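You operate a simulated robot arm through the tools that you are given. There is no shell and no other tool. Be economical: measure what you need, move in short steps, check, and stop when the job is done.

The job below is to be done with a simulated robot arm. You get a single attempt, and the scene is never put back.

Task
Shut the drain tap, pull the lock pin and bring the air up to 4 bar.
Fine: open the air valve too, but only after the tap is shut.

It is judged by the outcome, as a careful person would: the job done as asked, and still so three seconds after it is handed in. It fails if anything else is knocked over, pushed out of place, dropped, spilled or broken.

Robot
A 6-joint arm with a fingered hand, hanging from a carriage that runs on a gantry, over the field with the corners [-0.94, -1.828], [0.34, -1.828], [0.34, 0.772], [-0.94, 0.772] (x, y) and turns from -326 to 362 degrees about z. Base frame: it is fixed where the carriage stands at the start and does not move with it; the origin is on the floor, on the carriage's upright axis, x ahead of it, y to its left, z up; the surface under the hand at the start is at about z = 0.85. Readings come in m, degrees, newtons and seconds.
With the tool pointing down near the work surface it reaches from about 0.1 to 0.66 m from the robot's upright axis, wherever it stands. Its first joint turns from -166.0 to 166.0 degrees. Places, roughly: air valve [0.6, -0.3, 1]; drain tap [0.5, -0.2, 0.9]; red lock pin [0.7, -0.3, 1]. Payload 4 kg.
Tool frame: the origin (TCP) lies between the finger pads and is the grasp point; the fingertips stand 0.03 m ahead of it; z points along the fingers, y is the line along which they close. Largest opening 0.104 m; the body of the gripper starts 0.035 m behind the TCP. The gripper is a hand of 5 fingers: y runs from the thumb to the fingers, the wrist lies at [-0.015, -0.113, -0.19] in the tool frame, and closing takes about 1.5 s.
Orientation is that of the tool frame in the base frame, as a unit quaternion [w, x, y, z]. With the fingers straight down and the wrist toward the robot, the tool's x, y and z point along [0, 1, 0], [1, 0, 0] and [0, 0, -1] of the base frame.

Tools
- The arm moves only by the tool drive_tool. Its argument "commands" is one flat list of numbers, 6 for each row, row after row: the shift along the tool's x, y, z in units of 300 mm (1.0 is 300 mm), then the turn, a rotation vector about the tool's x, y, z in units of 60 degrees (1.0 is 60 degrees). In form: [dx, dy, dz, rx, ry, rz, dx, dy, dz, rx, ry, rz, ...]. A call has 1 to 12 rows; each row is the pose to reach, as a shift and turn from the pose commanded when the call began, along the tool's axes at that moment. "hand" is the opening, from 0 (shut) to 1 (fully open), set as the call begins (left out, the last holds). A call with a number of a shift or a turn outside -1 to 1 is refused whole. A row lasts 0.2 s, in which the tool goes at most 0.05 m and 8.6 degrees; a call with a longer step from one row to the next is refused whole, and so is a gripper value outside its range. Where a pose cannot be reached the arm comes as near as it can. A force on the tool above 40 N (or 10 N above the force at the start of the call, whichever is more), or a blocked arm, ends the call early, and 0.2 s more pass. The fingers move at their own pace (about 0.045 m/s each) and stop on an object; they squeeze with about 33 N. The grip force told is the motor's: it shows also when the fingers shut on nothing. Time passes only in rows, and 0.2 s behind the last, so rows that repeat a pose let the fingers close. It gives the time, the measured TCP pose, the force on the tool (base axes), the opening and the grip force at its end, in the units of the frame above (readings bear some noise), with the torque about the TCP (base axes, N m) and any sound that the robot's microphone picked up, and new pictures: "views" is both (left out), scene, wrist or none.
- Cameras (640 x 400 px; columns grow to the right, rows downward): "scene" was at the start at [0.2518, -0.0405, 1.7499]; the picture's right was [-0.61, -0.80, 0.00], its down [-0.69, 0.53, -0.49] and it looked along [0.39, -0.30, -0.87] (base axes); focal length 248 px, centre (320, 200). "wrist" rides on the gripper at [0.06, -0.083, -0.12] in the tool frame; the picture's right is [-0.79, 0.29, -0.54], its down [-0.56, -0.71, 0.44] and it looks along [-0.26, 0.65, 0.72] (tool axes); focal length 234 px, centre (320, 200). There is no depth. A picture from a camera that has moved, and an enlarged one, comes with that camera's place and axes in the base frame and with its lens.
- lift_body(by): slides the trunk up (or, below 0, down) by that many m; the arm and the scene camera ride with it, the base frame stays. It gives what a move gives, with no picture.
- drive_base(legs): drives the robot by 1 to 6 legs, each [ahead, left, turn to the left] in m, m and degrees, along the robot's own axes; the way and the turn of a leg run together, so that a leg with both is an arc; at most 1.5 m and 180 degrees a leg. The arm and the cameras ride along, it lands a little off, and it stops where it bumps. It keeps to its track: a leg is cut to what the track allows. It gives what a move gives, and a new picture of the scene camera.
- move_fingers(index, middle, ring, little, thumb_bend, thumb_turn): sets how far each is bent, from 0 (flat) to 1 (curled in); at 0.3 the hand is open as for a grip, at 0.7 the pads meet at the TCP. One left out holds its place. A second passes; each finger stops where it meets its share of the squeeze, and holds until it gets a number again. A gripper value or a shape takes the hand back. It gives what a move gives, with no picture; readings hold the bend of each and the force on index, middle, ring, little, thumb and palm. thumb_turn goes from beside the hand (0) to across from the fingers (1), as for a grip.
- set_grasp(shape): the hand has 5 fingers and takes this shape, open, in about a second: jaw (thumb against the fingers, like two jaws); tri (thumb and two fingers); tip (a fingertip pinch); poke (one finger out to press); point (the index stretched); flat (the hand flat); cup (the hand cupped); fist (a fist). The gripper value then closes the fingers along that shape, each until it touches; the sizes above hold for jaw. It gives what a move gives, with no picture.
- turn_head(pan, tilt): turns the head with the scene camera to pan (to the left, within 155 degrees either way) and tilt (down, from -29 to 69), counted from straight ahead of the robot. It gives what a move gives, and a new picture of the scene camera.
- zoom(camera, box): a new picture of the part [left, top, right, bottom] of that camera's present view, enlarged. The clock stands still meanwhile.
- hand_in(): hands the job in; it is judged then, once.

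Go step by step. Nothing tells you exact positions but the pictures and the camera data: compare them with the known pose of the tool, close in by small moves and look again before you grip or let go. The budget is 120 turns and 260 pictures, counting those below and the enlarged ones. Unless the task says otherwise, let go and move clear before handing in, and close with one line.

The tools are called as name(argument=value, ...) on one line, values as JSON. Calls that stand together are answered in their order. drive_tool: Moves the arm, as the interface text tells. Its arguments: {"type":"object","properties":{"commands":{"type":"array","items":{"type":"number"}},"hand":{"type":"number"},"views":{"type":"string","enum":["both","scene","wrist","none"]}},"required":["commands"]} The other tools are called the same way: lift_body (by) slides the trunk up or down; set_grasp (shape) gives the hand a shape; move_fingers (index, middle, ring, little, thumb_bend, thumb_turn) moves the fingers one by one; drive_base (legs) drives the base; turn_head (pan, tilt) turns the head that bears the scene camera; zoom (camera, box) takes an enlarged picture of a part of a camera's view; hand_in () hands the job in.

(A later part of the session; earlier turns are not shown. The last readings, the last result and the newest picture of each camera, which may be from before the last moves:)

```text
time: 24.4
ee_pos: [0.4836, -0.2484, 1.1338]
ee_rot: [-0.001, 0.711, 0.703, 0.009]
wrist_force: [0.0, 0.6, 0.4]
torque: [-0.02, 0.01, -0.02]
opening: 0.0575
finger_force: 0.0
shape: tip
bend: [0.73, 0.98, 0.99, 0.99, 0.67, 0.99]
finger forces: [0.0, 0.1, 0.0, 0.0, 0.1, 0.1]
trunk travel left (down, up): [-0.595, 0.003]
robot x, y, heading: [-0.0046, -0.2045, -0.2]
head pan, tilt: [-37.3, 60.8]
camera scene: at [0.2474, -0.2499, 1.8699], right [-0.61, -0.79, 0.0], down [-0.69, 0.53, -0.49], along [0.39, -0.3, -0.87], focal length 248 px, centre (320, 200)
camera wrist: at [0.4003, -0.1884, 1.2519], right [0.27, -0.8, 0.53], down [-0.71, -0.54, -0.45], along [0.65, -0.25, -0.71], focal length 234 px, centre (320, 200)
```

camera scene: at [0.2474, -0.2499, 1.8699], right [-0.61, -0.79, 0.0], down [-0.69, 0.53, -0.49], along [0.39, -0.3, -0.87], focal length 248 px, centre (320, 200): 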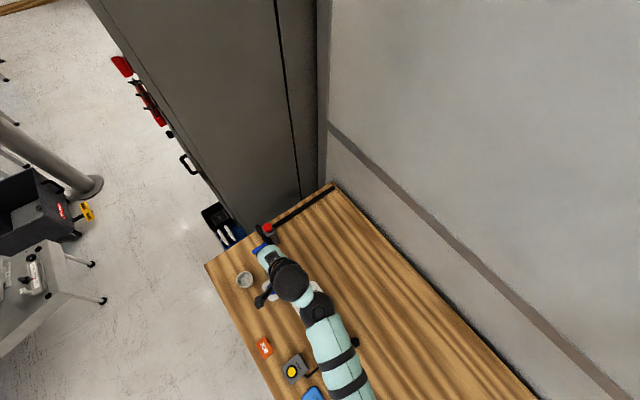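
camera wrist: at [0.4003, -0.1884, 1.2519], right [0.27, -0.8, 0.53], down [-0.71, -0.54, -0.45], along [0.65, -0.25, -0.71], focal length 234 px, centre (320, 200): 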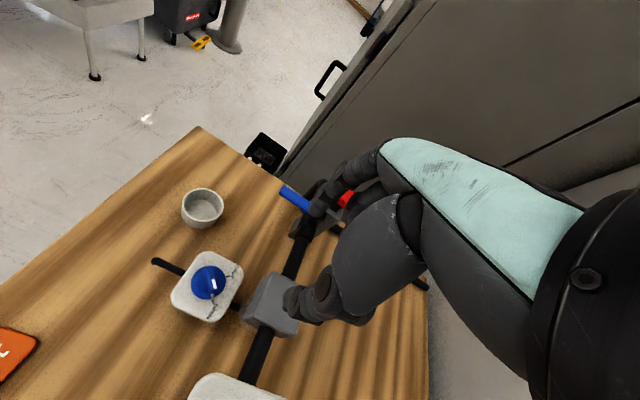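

Clean again, hand in line. Now I test the turn to the end angle (+45°) here in the air over the tap.

drive_tool(commands=[0.06, -0.01, 0, 0, 0, -0.13, 0.123, -0.01, 0, 0, 0, -0.26, 0.123, -0.01, 0, 0, 0, -0.39, 0.123, -0.01, 0, 0, 0, -0.52, 0.123, -0.01, 0, 0, 0, -0.65, 0.123, -0.01, 0, 0, 0, -0.75, 0.123, -0.01, 0, 0, 0, -0.75])

```text
time: 26.0
ee_pos: [0.4826, -0.2106, 1.132]
ee_rot: [0.003, 0.388, 0.921, 0.009]
wrist_force: [-0.3, 0.2, 0.6]
torque: [-0.01, 0.02, 0.0]
opening: 0.0574
finger_force: 0.1
shape: tip
bend: [0.73, 0.98, 0.99, 0.99, 0.67, 0.99]
finger forces: [0.1, 0.1, 0.0, 0.0, 0.1, 0.0]
out of reach, approached as far as the arm can: row 6, 7
trunk travel left (down, up): [-0.595, 0.003]
robot x, y, heading: [-0.0052, -0.2079, 0.1]
head pan, tilt: [-37.3, 60.8]
camera scene: at [0.2474, -0.2499, 1.8699], right [-0.61, -0.79, 0.0], down [-0.69, 0.53, -0.49], along [0.39, -0.3, -0.87], focal length 248 px, centre (320, 200)
camera wrist: at [0.3807, -0.2275, 1.2498], right [0.75, -0.37, 0.55], down [-0.11, -0.89, -0.45], along [0.65, 0.28, -0.71], focal length 234 px, centre (320, 200)
```

scene: 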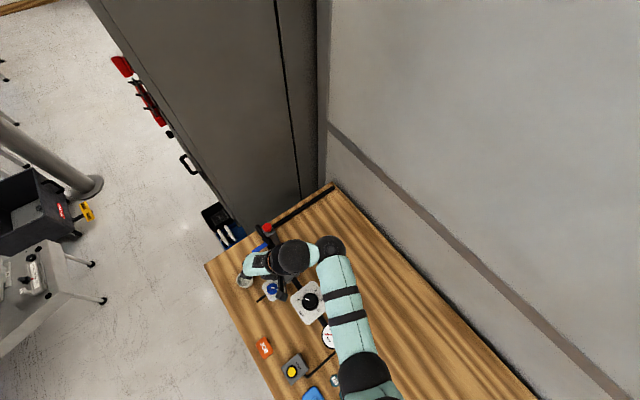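
wrist: 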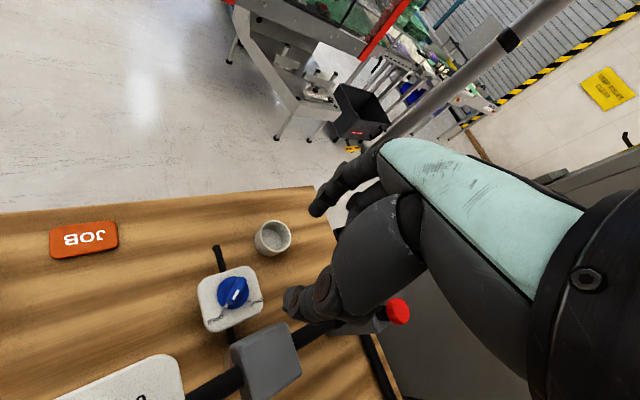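

The end angle (+45°) is just reachable. Now I test the start angle (-45°).

drive_tool(commands=[0, 0, 0, 0, 0, 0.14, 0, 0, 0, 0, 0, 0.28, 0, 0, 0, 0, 0, 0.42, 0, 0, 0, 0, 0, 0.56, 0, 0, 0, 0, 0, 0.7, 0, 0, 0, 0, 0, 0.84, 0, 0, 0, 0, 0, 0.98], views="none")

drive_tool(commands=[0, 0, 0, 0, 0, 0.1, 0, 0, 0, 0, 0, 0.2, 0, 0, 0, 0, 0, 0.3, 0, 0, 0, 0, 0, 0.4, 0, 0, 0, 0, 0, 0.48, 0, 0, 0, 0, 0, 0.48])

```text
time: 27.6
ee_pos: [0.4823, -0.2101, 1.1324]
ee_rot: [-0.002, 0.79, 0.613, 0.008]
wrist_force: [-0.2, -0.5, 0.4]
torque: [0.02, -0.02, 0.03]
opening: 0.0576
finger_force: 0.1
shape: tip
bend: [0.73, 0.98, 0.99, 0.99, 0.67, 0.99]
finger forces: [0.1, 0.0, 0.1, 0.0, 0.0, 0.0]
trunk travel left (down, up): [-0.595, 0.003]
robot x, y, heading: [-0.0093, -0.2082, -0.1]
head pan, tilt: [-37.3, 60.8]
```

```text
time: 29.0
ee_pos: [0.4828, -0.2114, 1.1298]
ee_rot: [-0.004, 0.918, 0.396, 0.007]
wrist_force: [0.2, 0.2, -0.7]
torque: [0.01, -0.01, 0.02]
opening: 0.0572
finger_force: 0.0
shape: tip
bend: [0.73, 0.98, 0.99, 0.99, 0.67, 0.99]
finger forces: [0.0, 0.0, 0.0, 0.0, 0.0, 0.1]
trunk travel left (down, up): [-0.595, 0.003]
robot x, y, heading: [-0.0065, -0.2056, -0.4]
head pan, tilt: [-37.3, 60.8]
camera scene: at [0.2474, -0.2499, 1.8699], right [-0.61, -0.79, 0.0], down [-0.69, 0.53, -0.49], along [0.39, -0.3, -0.87], focal length 248 px, centre (320, 200)
camera wrist: at [0.4636, -0.1112, 1.2518], right [-0.34, -0.78, 0.53], down [-0.89, 0.08, -0.44], along [0.3, -0.62, -0.72], focal length 234 px, centre (320, 200)
```

scene: 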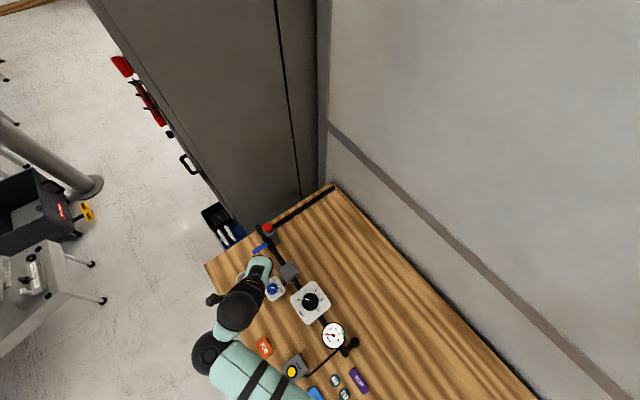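
wrist: 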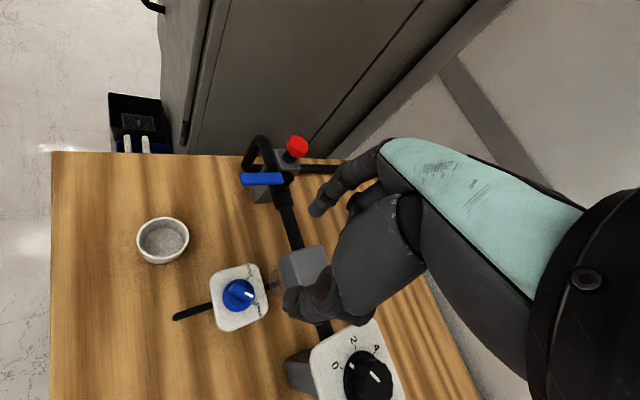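

The whole ±45° range works here. I lower to about 0.985 over the tap.

drive_tool(commands=[0, 0, 0.12, 0, 0, 0.02, 0, 0, 0.24, 0, 0, 0.02, 0, 0, 0.36, 0, 0, 0.02, 0, 0, 0.48, 0, 0, 0.02, 0, 0, 0.48, 0, 0, 0.02], views="wrist")

zoom(camera="wrist", box=[220, 180, 380, 320])

```text
time: 30.2
ee_pos: [0.486, -0.2109, 0.9864]
ee_rot: [-0.004, 0.922, 0.387, 0.008]
wrist_force: [-0.2, 0.1, -0.1]
torque: [-0.02, 0.01, 0.03]
opening: 0.0576
finger_force: 0.1
shape: tip
bend: [0.73, 0.98, 0.99, 0.99, 0.67, 0.99]
finger forces: [0.1, 0.1, 0.0, 0.0, 0.0, 0.0]
trunk travel left (down, up): [-0.595, 0.003]
robot x, y, heading: [-0.0068, -0.2094, -0.3]
head pan, tilt: [-37.3, 60.8]
camera wrist: at [0.4681, -0.1106, 1.1077], right [-0.35, -0.77, 0.53], down [-0.89, 0.1, -0.44], along [0.29, -0.63, -0.72], focal length 234 px, centre (320, 200)
```

wrist: 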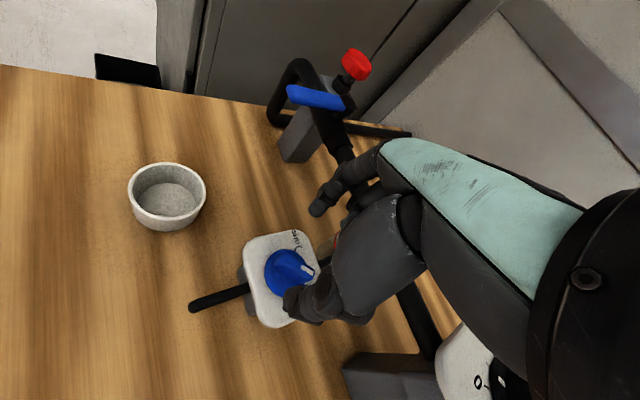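

```text
2.86 times, centred on (300, 250) of wrist
camera zoom: at [0.4681, -0.1106, 1.1077], right [-0.35, -0.77, 0.53], down [-0.89, 0.1, -0.44], along [0.29, -0.63, -0.72], focal length 669 px, centre (377, 57)
```

zoom: 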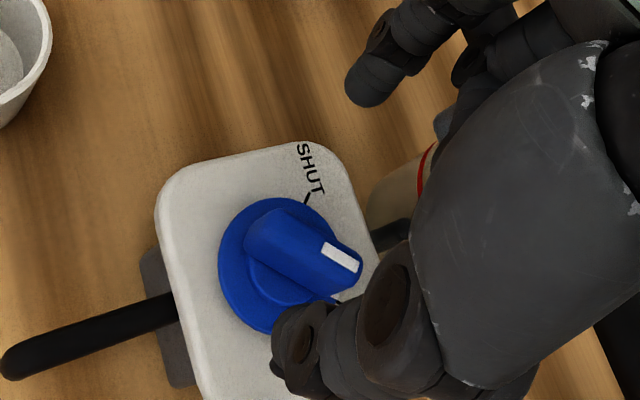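

Knob axis refines to about (0.482,-0.214). Small correction and down to tip height just around the wing.

drive_tool(commands=[-0.018, 0, 0.05, 0, 0, 0, -0.018, 0, 0.1, 0, 0, 0, -0.018, 0, 0.145, 0, 0, 0, -0.018, 0, 0.145, 0, 0, 0], views="wrist")

zoom(camera="wrist", box=[220, 180, 380, 320])

zoom(camera="scene", box=[200, 220, 360, 340])

```text
time: 31.3
ee_pos: [0.4862, -0.2061, 0.9468]
ee_rot: [-0.004, 0.921, 0.388, 0.013]
wrist_force: [-6.7, 13.8, 15.2]
torque: [-0.75, -0.14, -0.59]
opening: 0.0567
finger_force: 0.0
shape: tip
bend: [0.74, 0.98, 0.99, 0.99, 0.67, 1.0]
finger forces: [7.8, 0.0, 0.0, 14.0, 4.8, 0.0]
trunk travel left (down, up): [-0.595, 0.003]
robot x, y, heading: [-0.0049, -0.2067, -0.0]
head pan, tilt: [-37.3, 60.8]
stopped in row 4: the force on the tool passed its limit at 41 N (the readings are from after the stop); the commanded pose is now the measured one
camera wrist: at [0.4666, -0.1071, 1.0673], right [-0.35, -0.78, 0.52], down [-0.89, 0.1, -0.45], along [0.3, -0.62, -0.72], focal length 234 px, centre (320, 200)
```

wrist: 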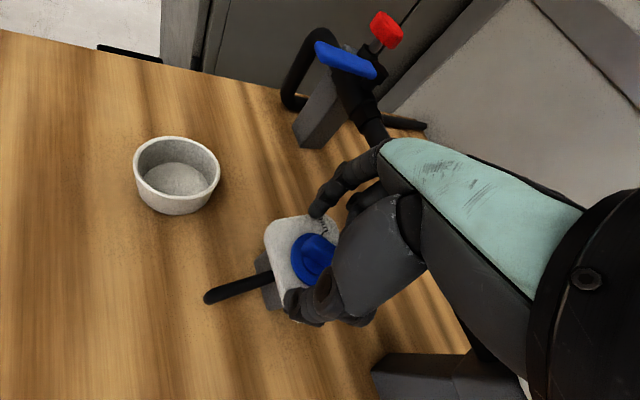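

```text
2.86 times, centred on (300, 250) of wrist
camera zoom: at [0.4666, -0.1071, 1.0673], right [-0.35, -0.78, 0.52], down [-0.89, 0.1, -0.45], along [0.3, -0.62, -0.72], focal length 669 px, centre (377, 57)
```

zoom: 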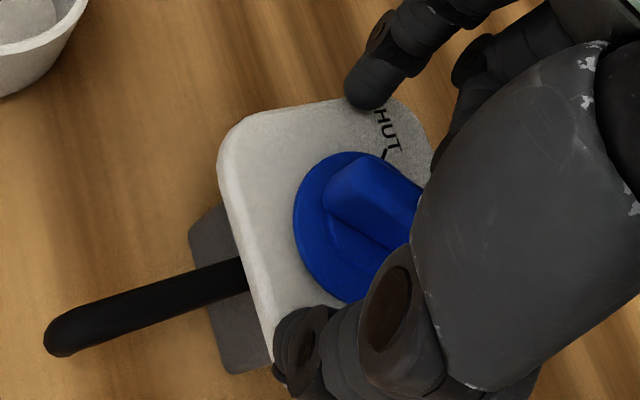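

```text
3.33 times, centred on (280, 280) of scene
camera zoom: at [0.2471, -0.2485, 1.8695], right [-0.61, -0.79, 0.0], down [-0.69, 0.53, -0.49], along [0.39, -0.29, -0.87], focal length 828 px, centre (453, -67)
```

zoom: 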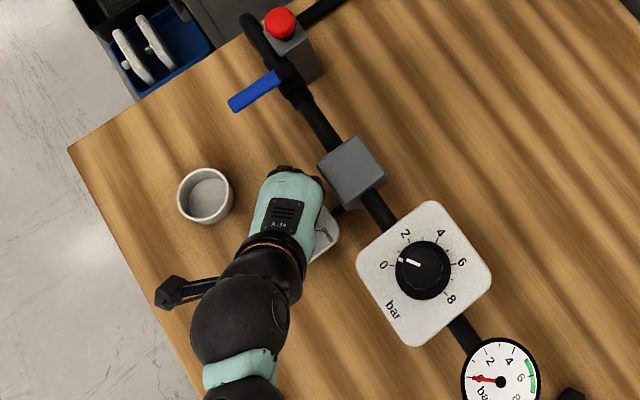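

The little finger touched the filter block (14 N on it), so this pinch doesn't fit next to the filter. I back up and switch to a single stretched finger, to push the wing round from its free side instead.

drive_tool(commands=[0, 0, -0.1, 0, 0, 0, 0, 0, -0.25, 0, 0, 0, 0, 0, -0.4, 0, 0, 0, 0, 0, -0.5, 0, 0, -0.1, 0, 0, -0.5, 0, 0, -0.24, 0, 0, -0.5, 0, 0, -0.38, 0, 0, -0.5, 0, 0, -0.52, 0, 0, -0.5, 0, 0, -0.66, 0, 0, -0.5, 0, 0, -0.75, 0, 0, -0.5, 0, 0, -0.75], views="none")

set_grasp(shape="poke")

drive_tool(commands=[0, 0, 0, 0, 0, 0])

```text
time: 33.5
ee_pos: [0.4833, -0.2117, 1.0948]
ee_rot: [0.001, 0.704, 0.711, 0.012]
wrist_force: [0.3, -0.2, 0.6]
torque: [0.03, -0.04, 0.01]
opening: 0.0573
finger_force: 0.1
shape: tip
bend: [0.74, 0.98, 0.99, 0.99, 0.67, 0.99]
finger forces: [0.0, 0.0, 0.1, 0.0, 0.1, 0.0]
trunk travel left (down, up): [-0.595, 0.003]
robot x, y, heading: [-0.0084, -0.2096, 0.0]
head pan, tilt: [-37.3, 60.8]
```

```text
time: 34.4
ee_pos: [0.4817, -0.2127, 1.095]
ee_rot: [0.001, 0.703, 0.711, 0.012]
wrist_force: [-0.2, 0.0, 0.1]
torque: [-0.04, -0.01, -0.01]
opening: 0.0
finger_force: 0.0
shape: poke
bend: [0.7, 0.7, 0.99, 0.99, 1.0, 1.0]
finger forces: [0.0, 0.1, 0.0, 0.0, 0.0, 0.1]
trunk travel left (down, up): [-0.595, 0.003]
robot x, y, heading: [-0.0062, -0.2086, -0.3]
head pan, tilt: [-37.3, 60.8]
```

```text
time: 34.8
ee_pos: [0.4818, -0.2132, 1.0944]
ee_rot: [0.001, 0.703, 0.711, 0.013]
wrist_force: [0.3, 0.2, -0.8]
torque: [-0.01, 0.0, 0.01]
opening: 0.0001
finger_force: 0.0
shape: poke
bend: [0.7, 0.7, 0.99, 0.99, 1.0, 1.0]
finger forces: [0.0, 0.0, 0.0, 0.1, 0.0, 0.1]
trunk travel left (down, up): [-0.595, 0.003]
robot x, y, heading: [-0.0066, -0.2069, 0.2]
head pan, tilt: [-37.3, 60.8]
camera scene: at [0.2473, -0.2496, 1.8699], right [-0.61, -0.79, 0.0], down [-0.69, 0.53, -0.49], along [0.39, -0.3, -0.87], focal length 248 px, centre (320, 200)
camera wrist: at [0.3969, -0.1554, 1.2139], right [0.29, -0.79, 0.54], down [-0.69, -0.56, -0.46], along [0.66, -0.24, -0.71], focal length 234 px, centre (320, 200)
```

scene: 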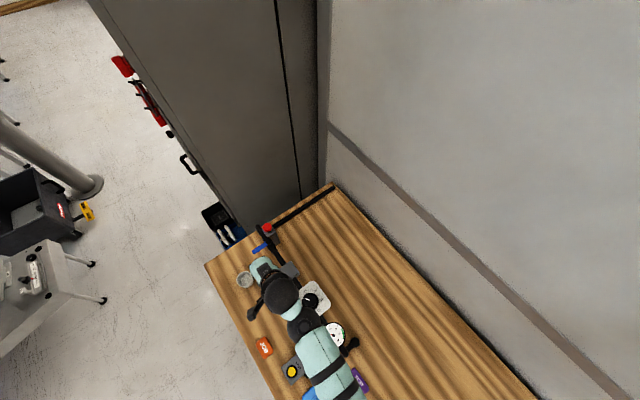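
wrist: 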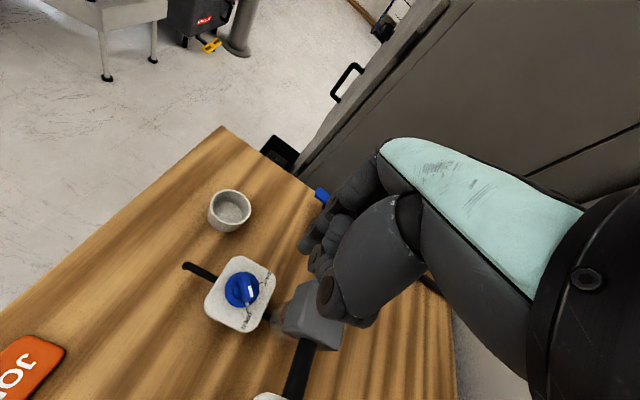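

"Poke" uses two bent fingers; I'd like just the index, a bit straighter, with the rest curled.

move_fingers(index=0.4, middle=1, ring=1, little=1, thumb_bend=1)

zoom(camera="wrist", box=[160, 120, 480, 340])

zoom(camera="scene", box=[200, 210, 360, 330])

```text
time: 35.8
ee_pos: [0.4821, -0.2128, 1.0951]
ee_rot: [0.001, 0.704, 0.71, 0.012]
wrist_force: [-0.7, -0.3, -0.5]
torque: [0.0, -0.02, -0.03]
opening: 0.0262
finger_force: 0.0
shape: fingers
bend: [0.33, 1.0, 1.0, 1.0, 1.0, 1.0]
finger forces: [0.0, 0.0, 0.0, 0.0, 0.0, 0.1]
trunk travel left (down, up): [-0.595, 0.003]
robot x, y, heading: [-0.0033, -0.2056, 0.1]
head pan, tilt: [-37.3, 60.8]
```

```text
1.82 times, centred on (320, 230) of wrist
camera zoom: at [0.3968, -0.1554, 1.2139], right [0.29, -0.79, 0.54], down [-0.69, -0.56, -0.46], along [0.66, -0.24, -0.71], focal length 426 px, centre (320, 146)
```

zoom: 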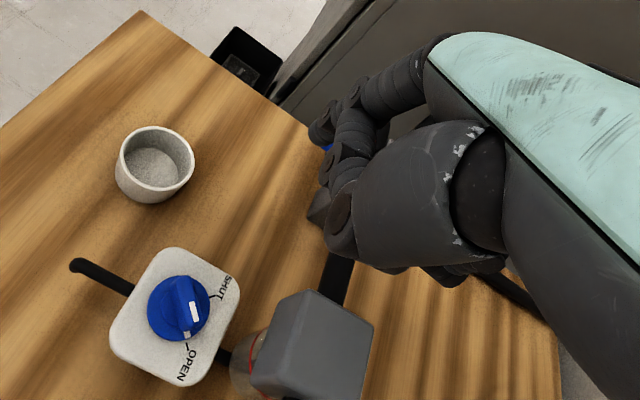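

```text
3.33 times, centred on (280, 270) of scene
camera zoom: at [0.2473, -0.2496, 1.8699], right [-0.61, -0.79, 0.0], down [-0.69, 0.53, -0.49], along [0.39, -0.3, -0.87], focal length 828 px, centre (453, -33)
```

zoom: 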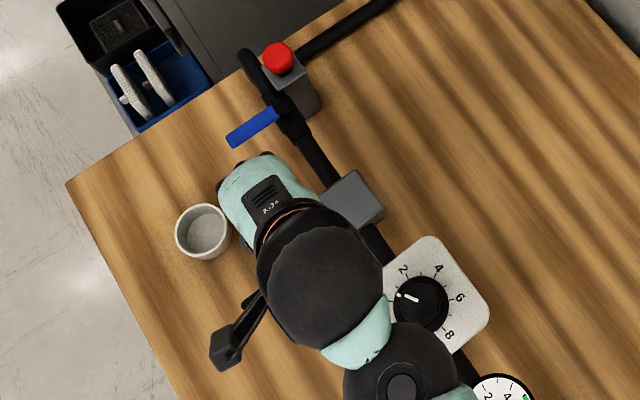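

The finger geometry there is hard to read. A closed fingertip pinch forms a "stylus" exactly at the TCP, so I'll use that, with the hand turned +30° so the curled fingers stay clear of the filter.

set_grasp(shape="tip")

drive_tool(commands=[0, 0.03, 0, 0, 0, -0.12, -0.02, 0.06, 0, 0, 0, -0.24, -0.023, 0.097, 0, 0, 0, -0.36, -0.023, 0.097, 0, 0, 0, -0.5, -0.023, 0.097, 0.12, 0, 0, -0.5, -0.023, 0.097, 0.24, 0, 0, -0.5, -0.023, 0.097, 0.35, 0, 0, -0.5, -0.023, 0.097, 0.35, 0, 0, -0.5, -0.023, 0.097, 0.35, 0, 0, -0.5], hand=0)

zoom(camera="wrist", box=[220, 180, 380, 320])

```text
time: 36.7
ee_pos: [0.4828, -0.2125, 1.095]
ee_rot: [0.001, 0.703, 0.711, 0.011]
wrist_force: [0.6, -0.1, 0.0]
torque: [-0.01, -0.02, 0.01]
opening: 0.1034
finger_force: 0.0
shape: tip
bend: [0.31, 0.98, 0.99, 0.99, 0.3, 0.97]
finger forces: [0.0, 0.1, 0.0, 0.0, 0.1, 0.0]
trunk travel left (down, up): [-0.595, 0.003]
robot x, y, heading: [-0.007, -0.2087, -0.0]
head pan, tilt: [-37.3, 60.8]
```

```text
time: 38.7
ee_pos: [0.514, -0.2194, 0.9916]
ee_rot: [0.003, 0.496, 0.868, 0.011]
wrist_force: [0.1, 0.0, -0.3]
torque: [0.0, 0.01, 0.02]
opening: 0.0001
finger_force: 32.9
shape: tip
bend: [0.72, 1.0, 1.0, 1.0, 0.75, 1.0]
finger forces: [0.0, 0.0, 0.1, 0.0, 0.1, 0.1]
trunk travel left (down, up): [-0.595, 0.003]
robot x, y, heading: [-0.01, -0.2079, -0.6]
head pan, tilt: [-37.3, 60.8]
camera scene: at [0.2473, -0.2496, 1.8699], right [-0.61, -0.79, 0.0], down [-0.69, 0.53, -0.49], along [0.39, -0.3, -0.87], focal length 248 px, centre (320, 200)
camera wrist: at [0.4099, -0.2119, 1.1093], right [0.64, -0.54, 0.55], down [-0.32, -0.83, -0.45], along [0.7, 0.12, -0.7], focal length 234 px, centre (320, 200)
```

scene: 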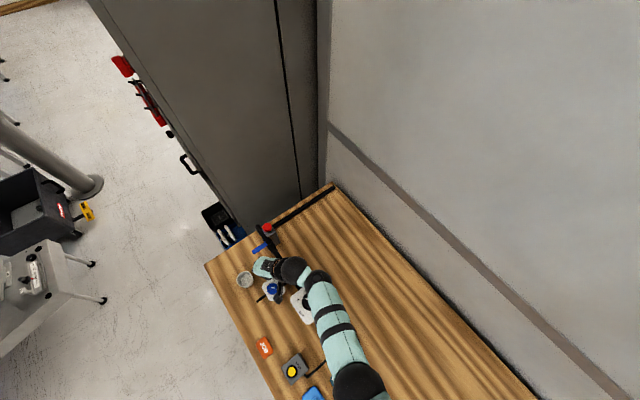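
wrist: 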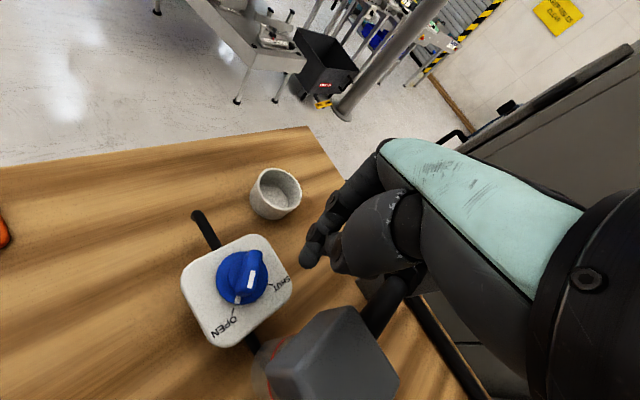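

```text
2.86 times, centred on (300, 250) of wrist
camera zoom: at [0.4099, -0.2119, 1.1093], right [0.64, -0.54, 0.55], down [-0.32, -0.83, -0.45], along [0.7, 0.12, -0.7], focal length 669 px, centre (377, 57)
```

zoom: 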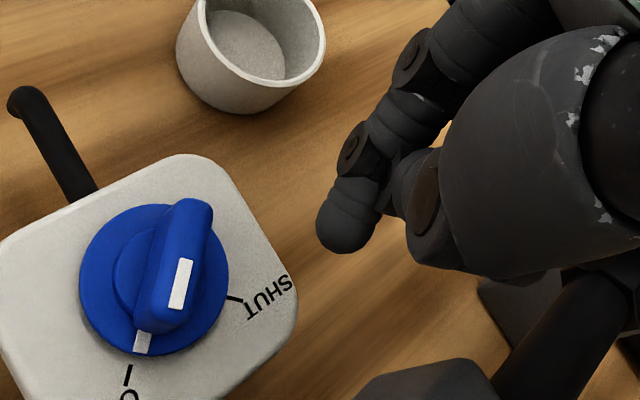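

Clear view: the stylus tip hangs beside the knob's wing, nothing else near. I lower it beside the wing.

drive_tool(commands=[0, 0, 0.05, 0, 0, 0, 0, 0, 0.1, 0, 0, 0, 0, 0, 0.13, 0, 0, 0, 0, 0, 0.13, 0, 0, 0], views="none")

zoom(camera="wrist", box=[220, 180, 380, 320])

```text
time: 39.7
ee_pos: [0.5126, -0.2179, 0.9517]
ee_rot: [0.003, 0.496, 0.868, 0.011]
wrist_force: [-0.8, 0.4, -0.4]
torque: [0.02, 0.03, 0.02]
opening: 0.0
finger_force: 32.8
shape: tip
bend: [0.72, 1.0, 1.0, 1.0, 0.75, 1.0]
finger forces: [0.0, 0.0, 0.1, 0.0, 0.0, 0.0]
trunk travel left (down, up): [-0.595, 0.003]
robot x, y, heading: [-0.0046, -0.208, -0.1]
head pan, tilt: [-37.3, 60.8]
```

```text
2.86 times, centred on (300, 250) of wrist
camera zoom: at [0.4097, -0.2097, 1.07], right [0.64, -0.54, 0.55], down [-0.32, -0.83, -0.45], along [0.7, 0.12, -0.7], focal length 669 px, centre (377, 57)
```

zoom: 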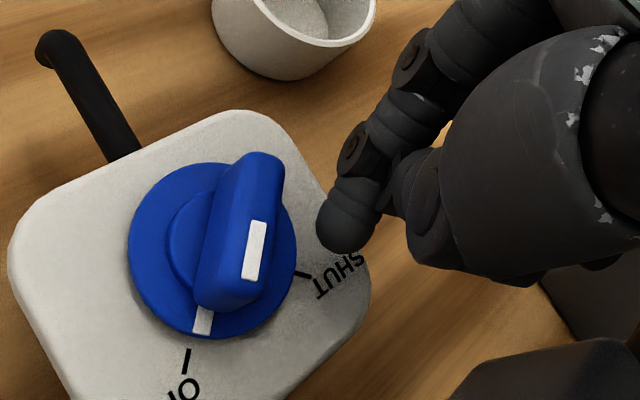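

The tip bottom is at about z=0.917, beside the wing (top 0.926). I go 6 mm lower and sweep it around the knob counter‑clockwise in small steps.

drive_tool(commands=[0, 0, 0.02, 0, 0, 0, 0.022, -0.009, 0.02, 0, 0, 0, 0.0435, -0.005, 0.02, 0, 0, 0, 0.0635, -0.003, 0.02, 0, 0, 0, 0.084, -0.005, 0.02, 0, 0, 0, 0.103, -0.013, 0.02, 0, 0, 0, 0.119, -0.0255, 0.02, 0, 0, 0, 0.13, -0.0395, 0.02, 0, 0, 0], views="none")

zoom(camera="wrist", box=[220, 180, 380, 320])

```text
time: 41.5
ee_pos: [0.4871, -0.1884, 0.9457]
ee_rot: [0.005, 0.496, 0.868, 0.012]
wrist_force: [9.8, 1.0, -1.3]
torque: [0.0, -0.17, 0.01]
opening: 0.0001
finger_force: 33.2
shape: tip
bend: [0.72, 1.0, 1.0, 1.0, 0.75, 1.0]
finger forces: [10.7, 0.1, 0.0, 0.0, 0.0, 0.0]
trunk travel left (down, up): [-0.595, 0.003]
robot x, y, heading: [-0.0065, -0.2047, -0.2]
head pan, tilt: [-37.3, 60.8]
```

```text
2.86 times, centred on (300, 250) of wrist
camera zoom: at [0.3831, -0.1819, 1.0637], right [0.64, -0.54, 0.55], down [-0.31, -0.83, -0.46], along [0.7, 0.12, -0.7], focal length 669 px, centre (377, 57)
```

zoom: 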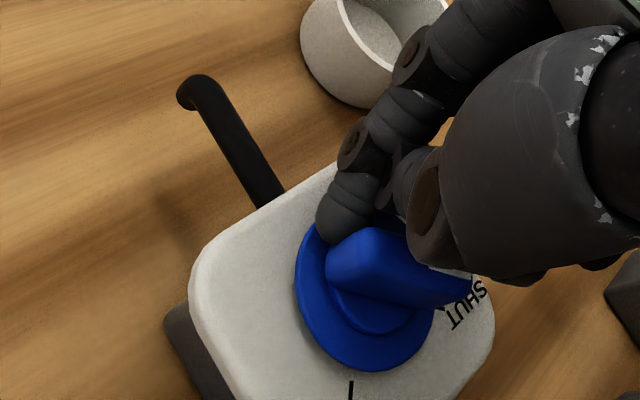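

The wing has turned and the finger now presses on it with ~10 N. I lift clear and check where the pointer stands.

drive_tool(commands=[0.03, 0.03, -0.05, 0, 0, 0, 0.06, 0.05, -0.15, 0, 0, 0, 0.06, 0.05, -0.25, 0, 0, 0, 0.06, 0.05, -0.25, 0, 0, 0], views="wrist")

zoom(camera="wrist", box=[220, 220, 380, 340])

```text
time: 42.5
ee_pos: [0.4863, -0.1673, 1.019]
ee_rot: [0.004, 0.496, 0.868, 0.011]
wrist_force: [0.0, 0.0, 1.0]
torque: [-0.02, 0.01, -0.02]
opening: 0.0002
finger_force: 32.8
shape: tip
bend: [0.72, 1.0, 1.0, 1.0, 0.75, 1.0]
finger forces: [0.0, 0.0, 0.0, 0.1, 0.0, 0.0]
trunk travel left (down, up): [-0.595, 0.003]
robot x, y, heading: [-0.0061, -0.2075, 0.1]
head pan, tilt: [-37.3, 60.8]
camera wrist: at [0.3822, -0.1599, 1.1374], right [0.64, -0.54, 0.55], down [-0.32, -0.83, -0.45], along [0.7, 0.12, -0.7], focal length 234 px, centre (320, 200)
```

wrist: 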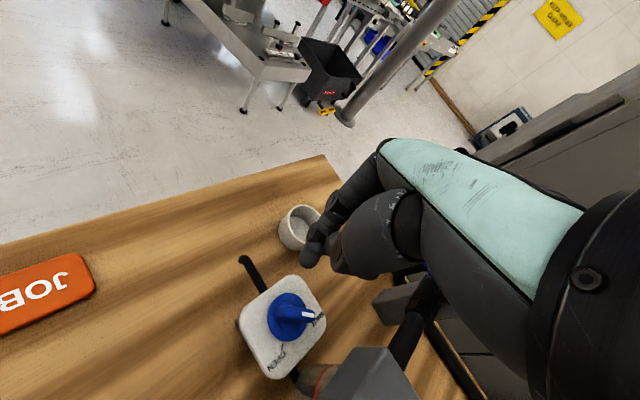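

```text
3.33 times, centred on (300, 280) of wrist
camera zoom: at [0.3822, -0.1599, 1.1374], right [0.64, -0.54, 0.55], down [-0.32, -0.83, -0.45], along [0.7, 0.12, -0.7], focal length 781 px, centre (387, -67)
```

zoom: 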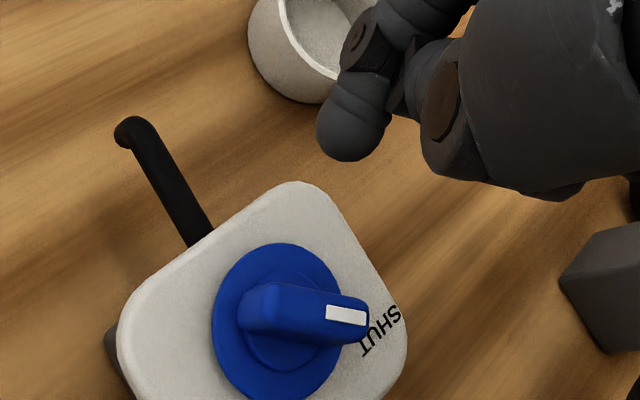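

It points at SHUT. I check from the scene camera as well.

zoom(camera="scene", box=[230, 240, 330, 310])

```text
5.71 times, centred on (280, 275) of scene
camera zoom: at [0.2473, -0.2496, 1.8699], right [-0.61, -0.79, 0.0], down [-0.69, 0.53, -0.49], along [0.39, -0.3, -0.87], focal length 1419 px, centre (549, -229)
```

zoom: 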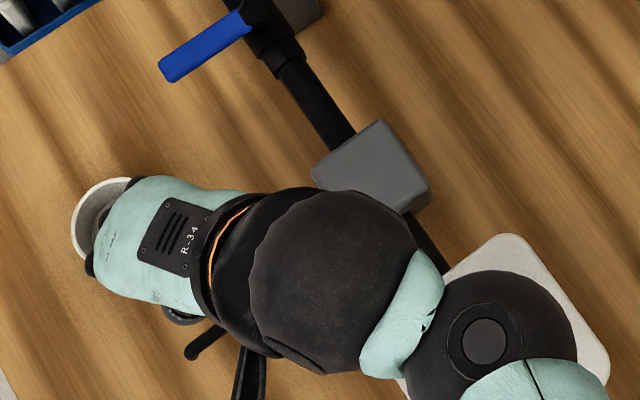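

Still hidden from above; I'll recheck as the hand moves off. Next the pin: triangulated head centre ≈(0.662,-0.320,1.00), lever from ≈(0.61,-0.295) to (0.61,-0.224) at z≈0.99. I raise and retract the hand with +45° yaw, then drive the carriage over there.

drive_tool(commands=[0, 0, -0.15, 0, 0, 0, 0, 0, -0.3, 0, 0, 0, 0.06, -0.04, -0.4, 0, 0, -0.06, 0.12, -0.08, -0.4, 0, 0, -0.12, 0.18, -0.12, -0.4, 0, 0, -0.18, 0.24, -0.16, -0.4, 0, 0, -0.22, 0.294, -0.177, -0.4, 0, 0, -0.22, 0.294, -0.177, -0.4, 0, 0, -0.22])

zoom(camera="scene", box=[220, 220, 340, 320])

```text
time: 44.3
ee_pos: [0.3955, -0.1166, 1.1333]
ee_rot: [0.007, 0.393, 0.919, 0.011]
wrist_force: [0.9, -1.0, -0.1]
torque: [-0.02, 0.01, -0.03]
opening: 0.0
finger_force: 33.2
shape: tip
bend: [0.72, 1.0, 1.0, 1.0, 0.75, 1.0]
finger forces: [0.0, 0.1, 0.1, 0.1, 0.0, 0.0]
out of reach, approached as far as the arm can: row 6, 7, 8
trunk travel left (down, up): [-0.595, 0.003]
robot x, y, heading: [-0.0058, -0.2092, -0.2]
head pan, tilt: [-37.3, 60.8]
camera scene: at [0.2473, -0.2496, 1.8699], right [-0.61, -0.79, 0.0], down [-0.69, 0.53, -0.49], along [0.39, -0.3, -0.87], focal length 248 px, centre (320, 200)
camera wrist: at [0.2922, -0.1331, 1.2503], right [0.74, -0.38, 0.55], down [-0.12, -0.88, -0.45], along [0.66, 0.27, -0.7], focal length 234 px, centre (320, 200)
```

scene: 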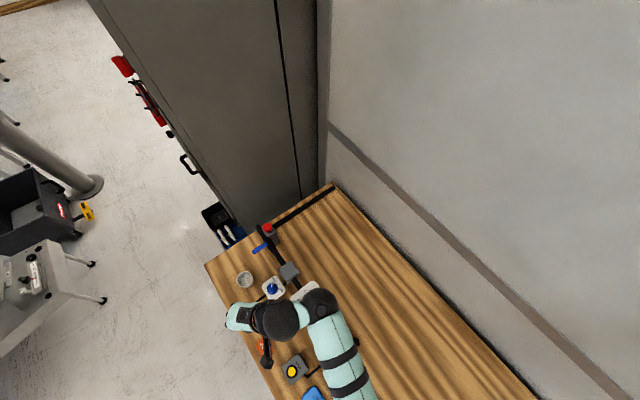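
wrist: 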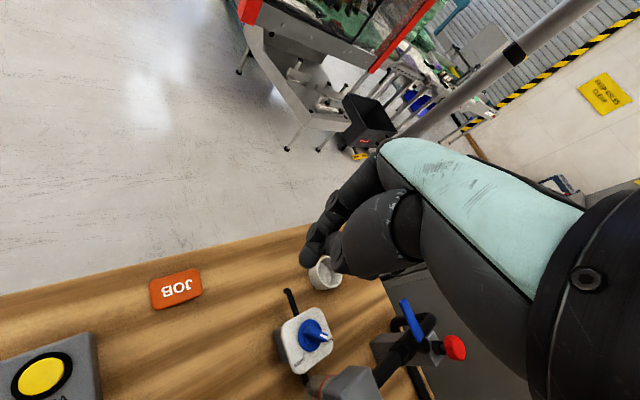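

```text
4.00 times, centred on (280, 270) of scene
camera zoom: at [0.2473, -0.2496, 1.8699], right [-0.61, -0.79, 0.0], down [-0.69, 0.53, -0.49], along [0.39, -0.3, -0.87], focal length 994 px, centre (480, -80)
```

zoom: 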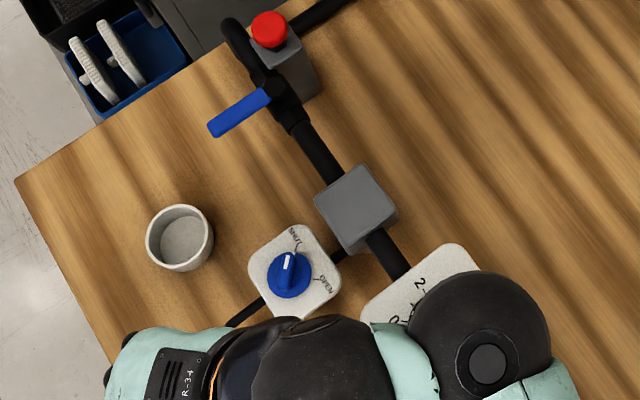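

The tap is visible now; I zoom in on it to see how exactly it is at SHUT, and on the valve.

zoom(camera="scene", box=[256, 272, 292, 302])

zoom(camera="scene", box=[240, 215, 304, 260])

zoom(camera="wrist", box=[360, 280, 480, 380])

```text
13.33 times, centred on (274, 287) of scene
camera zoom: at [0.2473, -0.2496, 1.8699], right [-0.61, -0.79, 0.0], down [-0.69, 0.53, -0.49], along [0.39, -0.3, -0.87], focal length 3312 px, centre (933, -960)
```

zoom: 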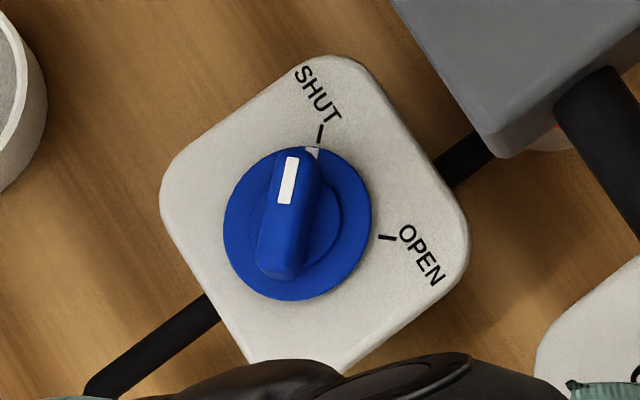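

```text
8.89 times, centred on (272, 238) of scene
camera zoom: at [0.2473, -0.2496, 1.8699], right [-0.61, -0.79, 0.0], down [-0.69, 0.53, -0.49], along [0.39, -0.3, -0.87], focal length 2208 px, centre (747, -133)
```

zoom: 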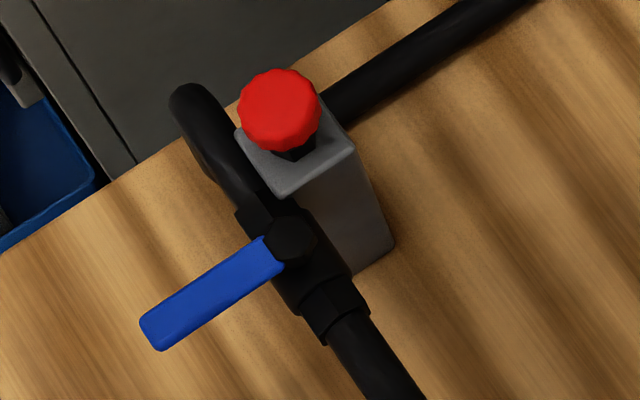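

```text
4.00 times, centred on (420, 330) of wrist
camera zoom: at [0.2922, -0.1331, 1.2503], right [0.74, -0.38, 0.55], down [-0.12, -0.88, -0.45], along [0.66, 0.27, -0.7], focal length 937 px, centre (-80, -320)
```

zoom: 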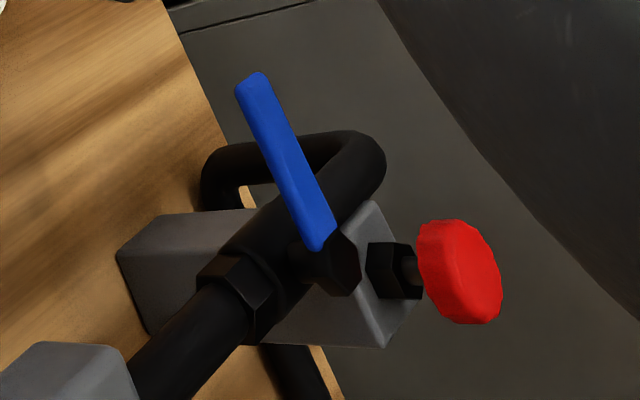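

The tap's mark is exactly on the SHUT tick. Now I drive the carriage toward the pin; the hand is well above everything.

drive_base(legs=[[0.24, -0.22, 0]])

drive_tool(commands=[0, 0, 0, 0, 0, 0], hand=0.6, views="wrist")

```text
time: 46.5
ee_pos: [0.6381, -0.334, 1.1334]
ee_rot: [0.005, 0.392, 0.92, 0.011]
wrist_force: [0.4, 0.2, 0.6]
torque: [0.0, -0.03, -0.02]
opening: 0.0
finger_force: 33.0
shape: tip
bend: [0.72, 1.0, 1.0, 1.0, 0.75, 1.0]
finger forces: [0.0, 0.1, 0.0, 0.1, 0.0, 0.0]
trunk travel left (down, up): [-0.595, 0.003]
robot x, y, heading: [0.2352, -0.4285, -0.1]
head pan, tilt: [-37.3, 60.8]
camera scene: at [0.4898, -0.467, 1.8699], right [-0.6, -0.8, 0.0], down [-0.7, 0.53, -0.49], along [0.39, -0.29, -0.87], focal length 248 px, centre (320, 200)
```

scene: 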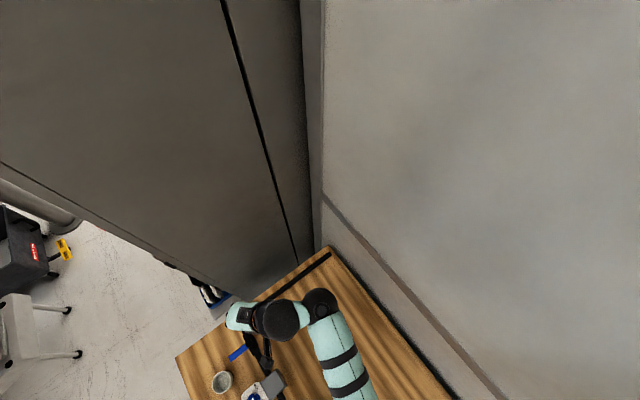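

```text
time: 46.9
ee_pos: [0.6387, -0.3345, 1.134]
ee_rot: [0.006, 0.391, 0.92, 0.01]
wrist_force: [-0.3, 0.0, -0.6]
torque: [0.0, 0.02, 0.02]
opening: 0.0611
finger_force: 0.1
shape: tip
bend: [0.73, 0.98, 0.99, 0.99, 0.65, 0.99]
finger forces: [0.0, 0.0, 0.1, 0.0, 0.0, 0.1]
trunk travel left (down, up): [-0.595, 0.003]
robot x, y, heading: [0.2401, -0.4279, 0.4]
head pan, tilt: [-37.3, 60.8]
camera wrist: at [0.5344, -0.3505, 1.2503], right [0.74, -0.38, 0.55], down [-0.11, -0.89, -0.45], along [0.66, 0.27, -0.7], focal length 234 px, centre (320, 200)
```

wrist: 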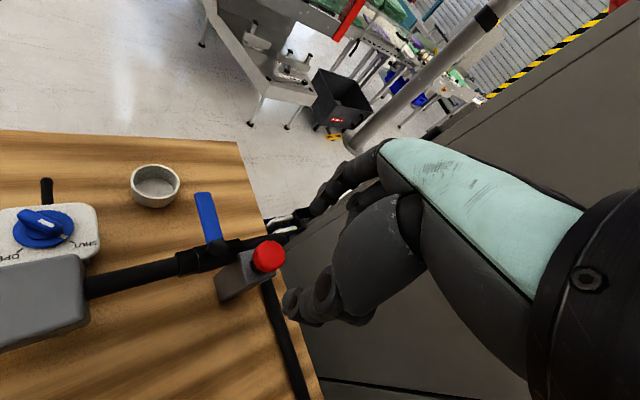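

Pin head seen at about (0.661,-0.316). I move over it and down to z≈1.04 for a closer look.

drive_tool(commands=[-0.01, 0.094, 0, 0, 0, 0, -0.01, 0.094, 0.1, 0, 0, 0, -0.01, 0.094, 0.2, 0, 0, 0, -0.01, 0.094, 0.31, 0, 0, 0, -0.01, 0.094, 0.31, 0, 0, 0], views="wrist")

zoom(camera="wrist", box=[220, 180, 380, 320])

```text
time: 48.1
ee_pos: [0.6615, -0.3151, 1.0408]
ee_rot: [0.007, 0.391, 0.92, 0.01]
wrist_force: [0.8, -0.5, 0.0]
torque: [0.03, 0.04, 0.0]
opening: 0.0622
finger_force: 0.0
shape: tip
bend: [0.73, 0.98, 0.99, 0.99, 0.65, 0.99]
finger forces: [0.1, 0.0, 0.1, 0.1, 0.1, 0.0]
trunk travel left (down, up): [-0.595, 0.003]
robot x, y, heading: [0.2378, -0.4262, -0.0]
head pan, tilt: [-37.3, 60.8]
camera wrist: at [0.5582, -0.3326, 1.1577], right [0.74, -0.38, 0.55], down [-0.11, -0.89, -0.45], along [0.66, 0.27, -0.7], focal length 234 px, centre (320, 200)
```

wrist: 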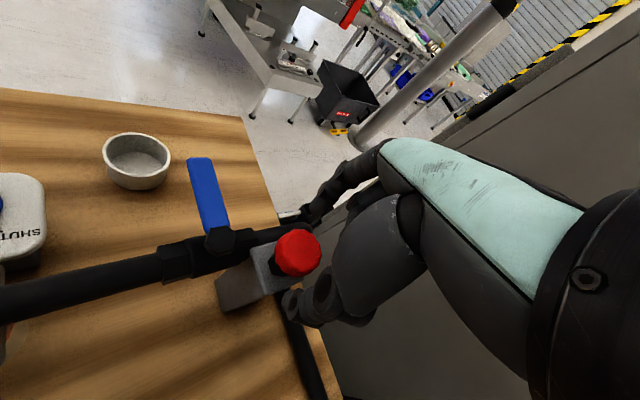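

```text
2.86 times, centred on (300, 250) of wrist
camera zoom: at [0.5582, -0.3326, 1.1577], right [0.74, -0.38, 0.55], down [-0.11, -0.89, -0.45], along [0.66, 0.27, -0.7], focal length 669 px, centre (377, 57)
```

zoom: 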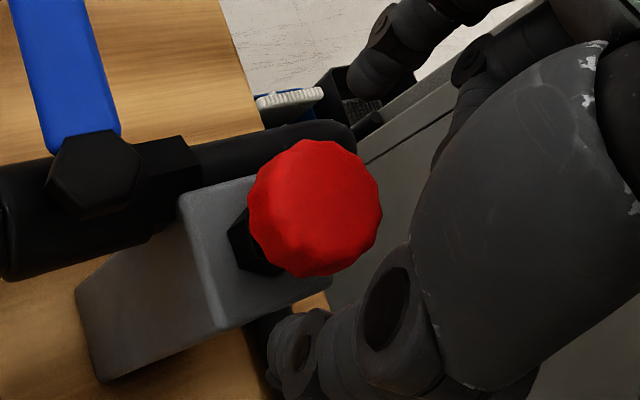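

The head sits centred between finger and thumb. I descend ~2.6 cm to straddle it.

drive_tool(commands=[0, 0, 0.04, 0, 0, 0, 0, 0, 0.07, 0, 0, 0, 0, 0, 0.088, 0, 0, 0, 0, 0, 0.088, 0, 0, 0], views="none")

zoom(camera="wrist", box=[220, 180, 380, 320])

```text
time: 49.1
ee_pos: [0.6615, -0.3146, 1.0145]
ee_rot: [0.006, 0.392, 0.92, 0.011]
wrist_force: [0.4, 0.2, 1.4]
torque: [-0.03, -0.03, 0.0]
opening: 0.0622
finger_force: 0.0
shape: tip
bend: [0.73, 0.98, 0.99, 0.99, 0.65, 0.99]
finger forces: [0.0, 1.3, 0.0, 0.1, 0.0, 0.1]
trunk travel left (down, up): [-0.595, 0.003]
robot x, y, heading: [0.2372, -0.4237, 0.1]
head pan, tilt: [-37.3, 60.8]
```

```text
2.86 times, centred on (300, 250) of wrist
camera zoom: at [0.5593, -0.3308, 1.1314], right [0.74, -0.38, 0.55], down [-0.11, -0.88, -0.45], along [0.66, 0.27, -0.7], focal length 669 px, centre (377, 57)
```

zoom: 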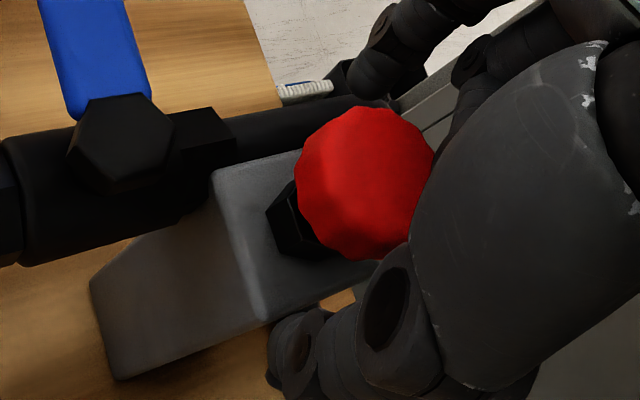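

The curled middle finger just brushes the head's top (1.3 N), so this is the depth. The head is centred in the closing line; I close the pinch.

drive_tool(commands=[0, 0, -0.004, 0, 0, 0, 0, 0, -0.004, 0, 0, 0, 0, 0, -0.004, 0, 0, 0, 0, 0, -0.004, 0, 0, 0, 0, 0, -0.004, 0, 0, 0, 0, 0, -0.004, 0, 0, 0, 0, 0, -0.004, 0, 0, 0], hand=0, views="none")

zoom(camera="wrist", box=[220, 180, 380, 320])

```text
time: 50.7
ee_pos: [0.6626, -0.3146, 1.0158]
ee_rot: [0.006, 0.392, 0.92, 0.011]
wrist_force: [-3.3, 0.0, 7.0]
torque: [0.28, -0.15, -0.11]
opening: 0.024
finger_force: 33.1
shape: tip
bend: [0.73, 1.0, 1.0, 1.0, 0.76, 1.0]
finger forces: [40.4, 0.1, 0.0, 0.0, 29.9, 0.0]
trunk travel left (down, up): [-0.595, 0.003]
robot x, y, heading: [0.2377, -0.4278, 0.1]
head pan, tilt: [-37.3, 60.8]
```

```text
2.86 times, centred on (300, 250) of wrist
camera zoom: at [0.5588, -0.3307, 1.1329], right [0.74, -0.38, 0.55], down [-0.11, -0.88, -0.45], along [0.66, 0.27, -0.7], focal length 669 px, centre (377, 57)
```

zoom: 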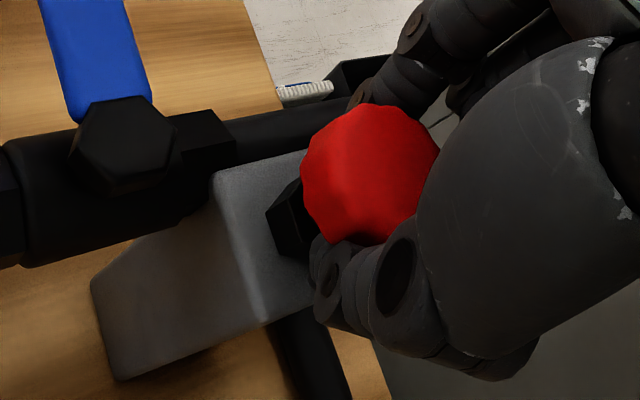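

The head is gripped (opening 24 mm, 30–40 N on finger and thumb). I pull straight up in small steps.

drive_tool(commands=[0, 0, -0.02, 0, 0, 0, 0, 0, -0.04, 0, 0, 0, 0, 0, -0.06, 0, 0, 0, 0, 0, -0.08, 0, 0, 0], views="none")

zoom(camera="wrist", box=[220, 180, 380, 320])

```text
time: 51.4
ee_pos: [0.658, -0.3155, 1.0228]
ee_rot: [0.0, 0.394, 0.919, 0.007]
wrist_force: [13.3, 0.7, -30.1]
torque: [0.33, -0.42, -0.14]
opening: 0.0223
finger_force: 33.4
shape: tip
bend: [0.73, 1.0, 1.0, 1.0, 0.78, 1.0]
finger forces: [32.2, 0.1, 0.0, 0.0, 33.4, 0.0]
trunk travel left (down, up): [-0.595, 0.003]
robot x, y, heading: [0.24, -0.4279, 0.4]
head pan, tilt: [-37.3, 60.8]
stopped in row 3: the force on the tool passed its limit at 47 N (the readings are from after the stop); the commanded pose is now the measured one
```

```text
2.86 times, centred on (300, 250) of wrist
camera zoom: at [0.5572, -0.3317, 1.1416], right [0.75, -0.38, 0.54], down [-0.12, -0.89, -0.45], along [0.65, 0.27, -0.71], focal length 669 px, centre (377, 57)
```

zoom: 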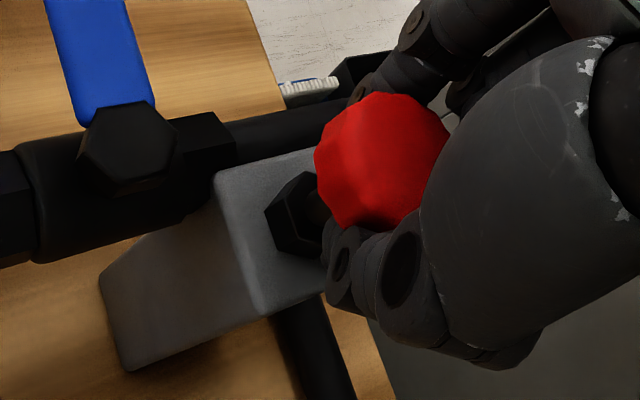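

The pin rose ~7 mm against ~30 N, so it may be sprung. I pull on slowly.

drive_tool(commands=[0, 0, -0.005, 0, 0, 0, 0, 0, -0.01, 0, 0, 0, 0, 0, -0.015, 0, 0, 0, 0, 0, -0.02, 0, 0, 0], views="none")

zoom(camera="wrist", box=[220, 180, 380, 320])

```text
time: 51.8
ee_pos: [0.6578, -0.316, 1.0224]
ee_rot: [-0.003, 0.394, 0.919, 0.006]
wrist_force: [14.4, -0.3, -29.8]
torque: [0.32, -0.39, -0.11]
opening: 0.0222
finger_force: 32.9
shape: tip
bend: [0.73, 1.0, 1.0, 1.0, 0.78, 1.0]
finger forces: [31.9, 0.0, 0.0, 0.0, 32.8, 0.0]
trunk travel left (down, up): [-0.595, 0.003]
robot x, y, heading: [0.2365, -0.4286, 0.1]
head pan, tilt: [-37.3, 60.8]
stopped in row 2: the force on the tool passed its limit at 45 N (the readings are from after the stop); the commanded pose is now the measured one
```

```text
2.86 times, centred on (300, 250) of wrist
camera zoom: at [0.5572, -0.3316, 1.1421], right [0.75, -0.38, 0.54], down [-0.13, -0.89, -0.45], along [0.65, 0.27, -0.71], focal length 669 px, centre (377, 57)
```

zoom: 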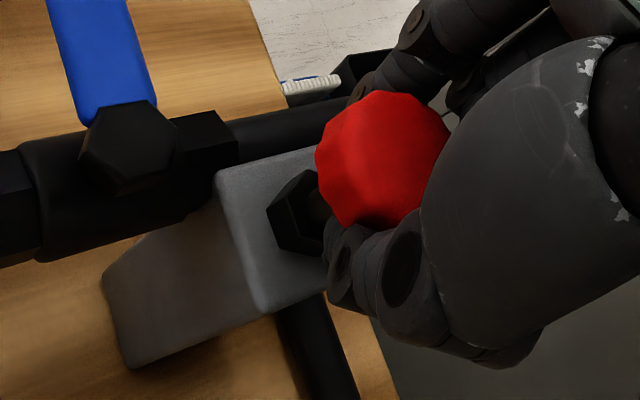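

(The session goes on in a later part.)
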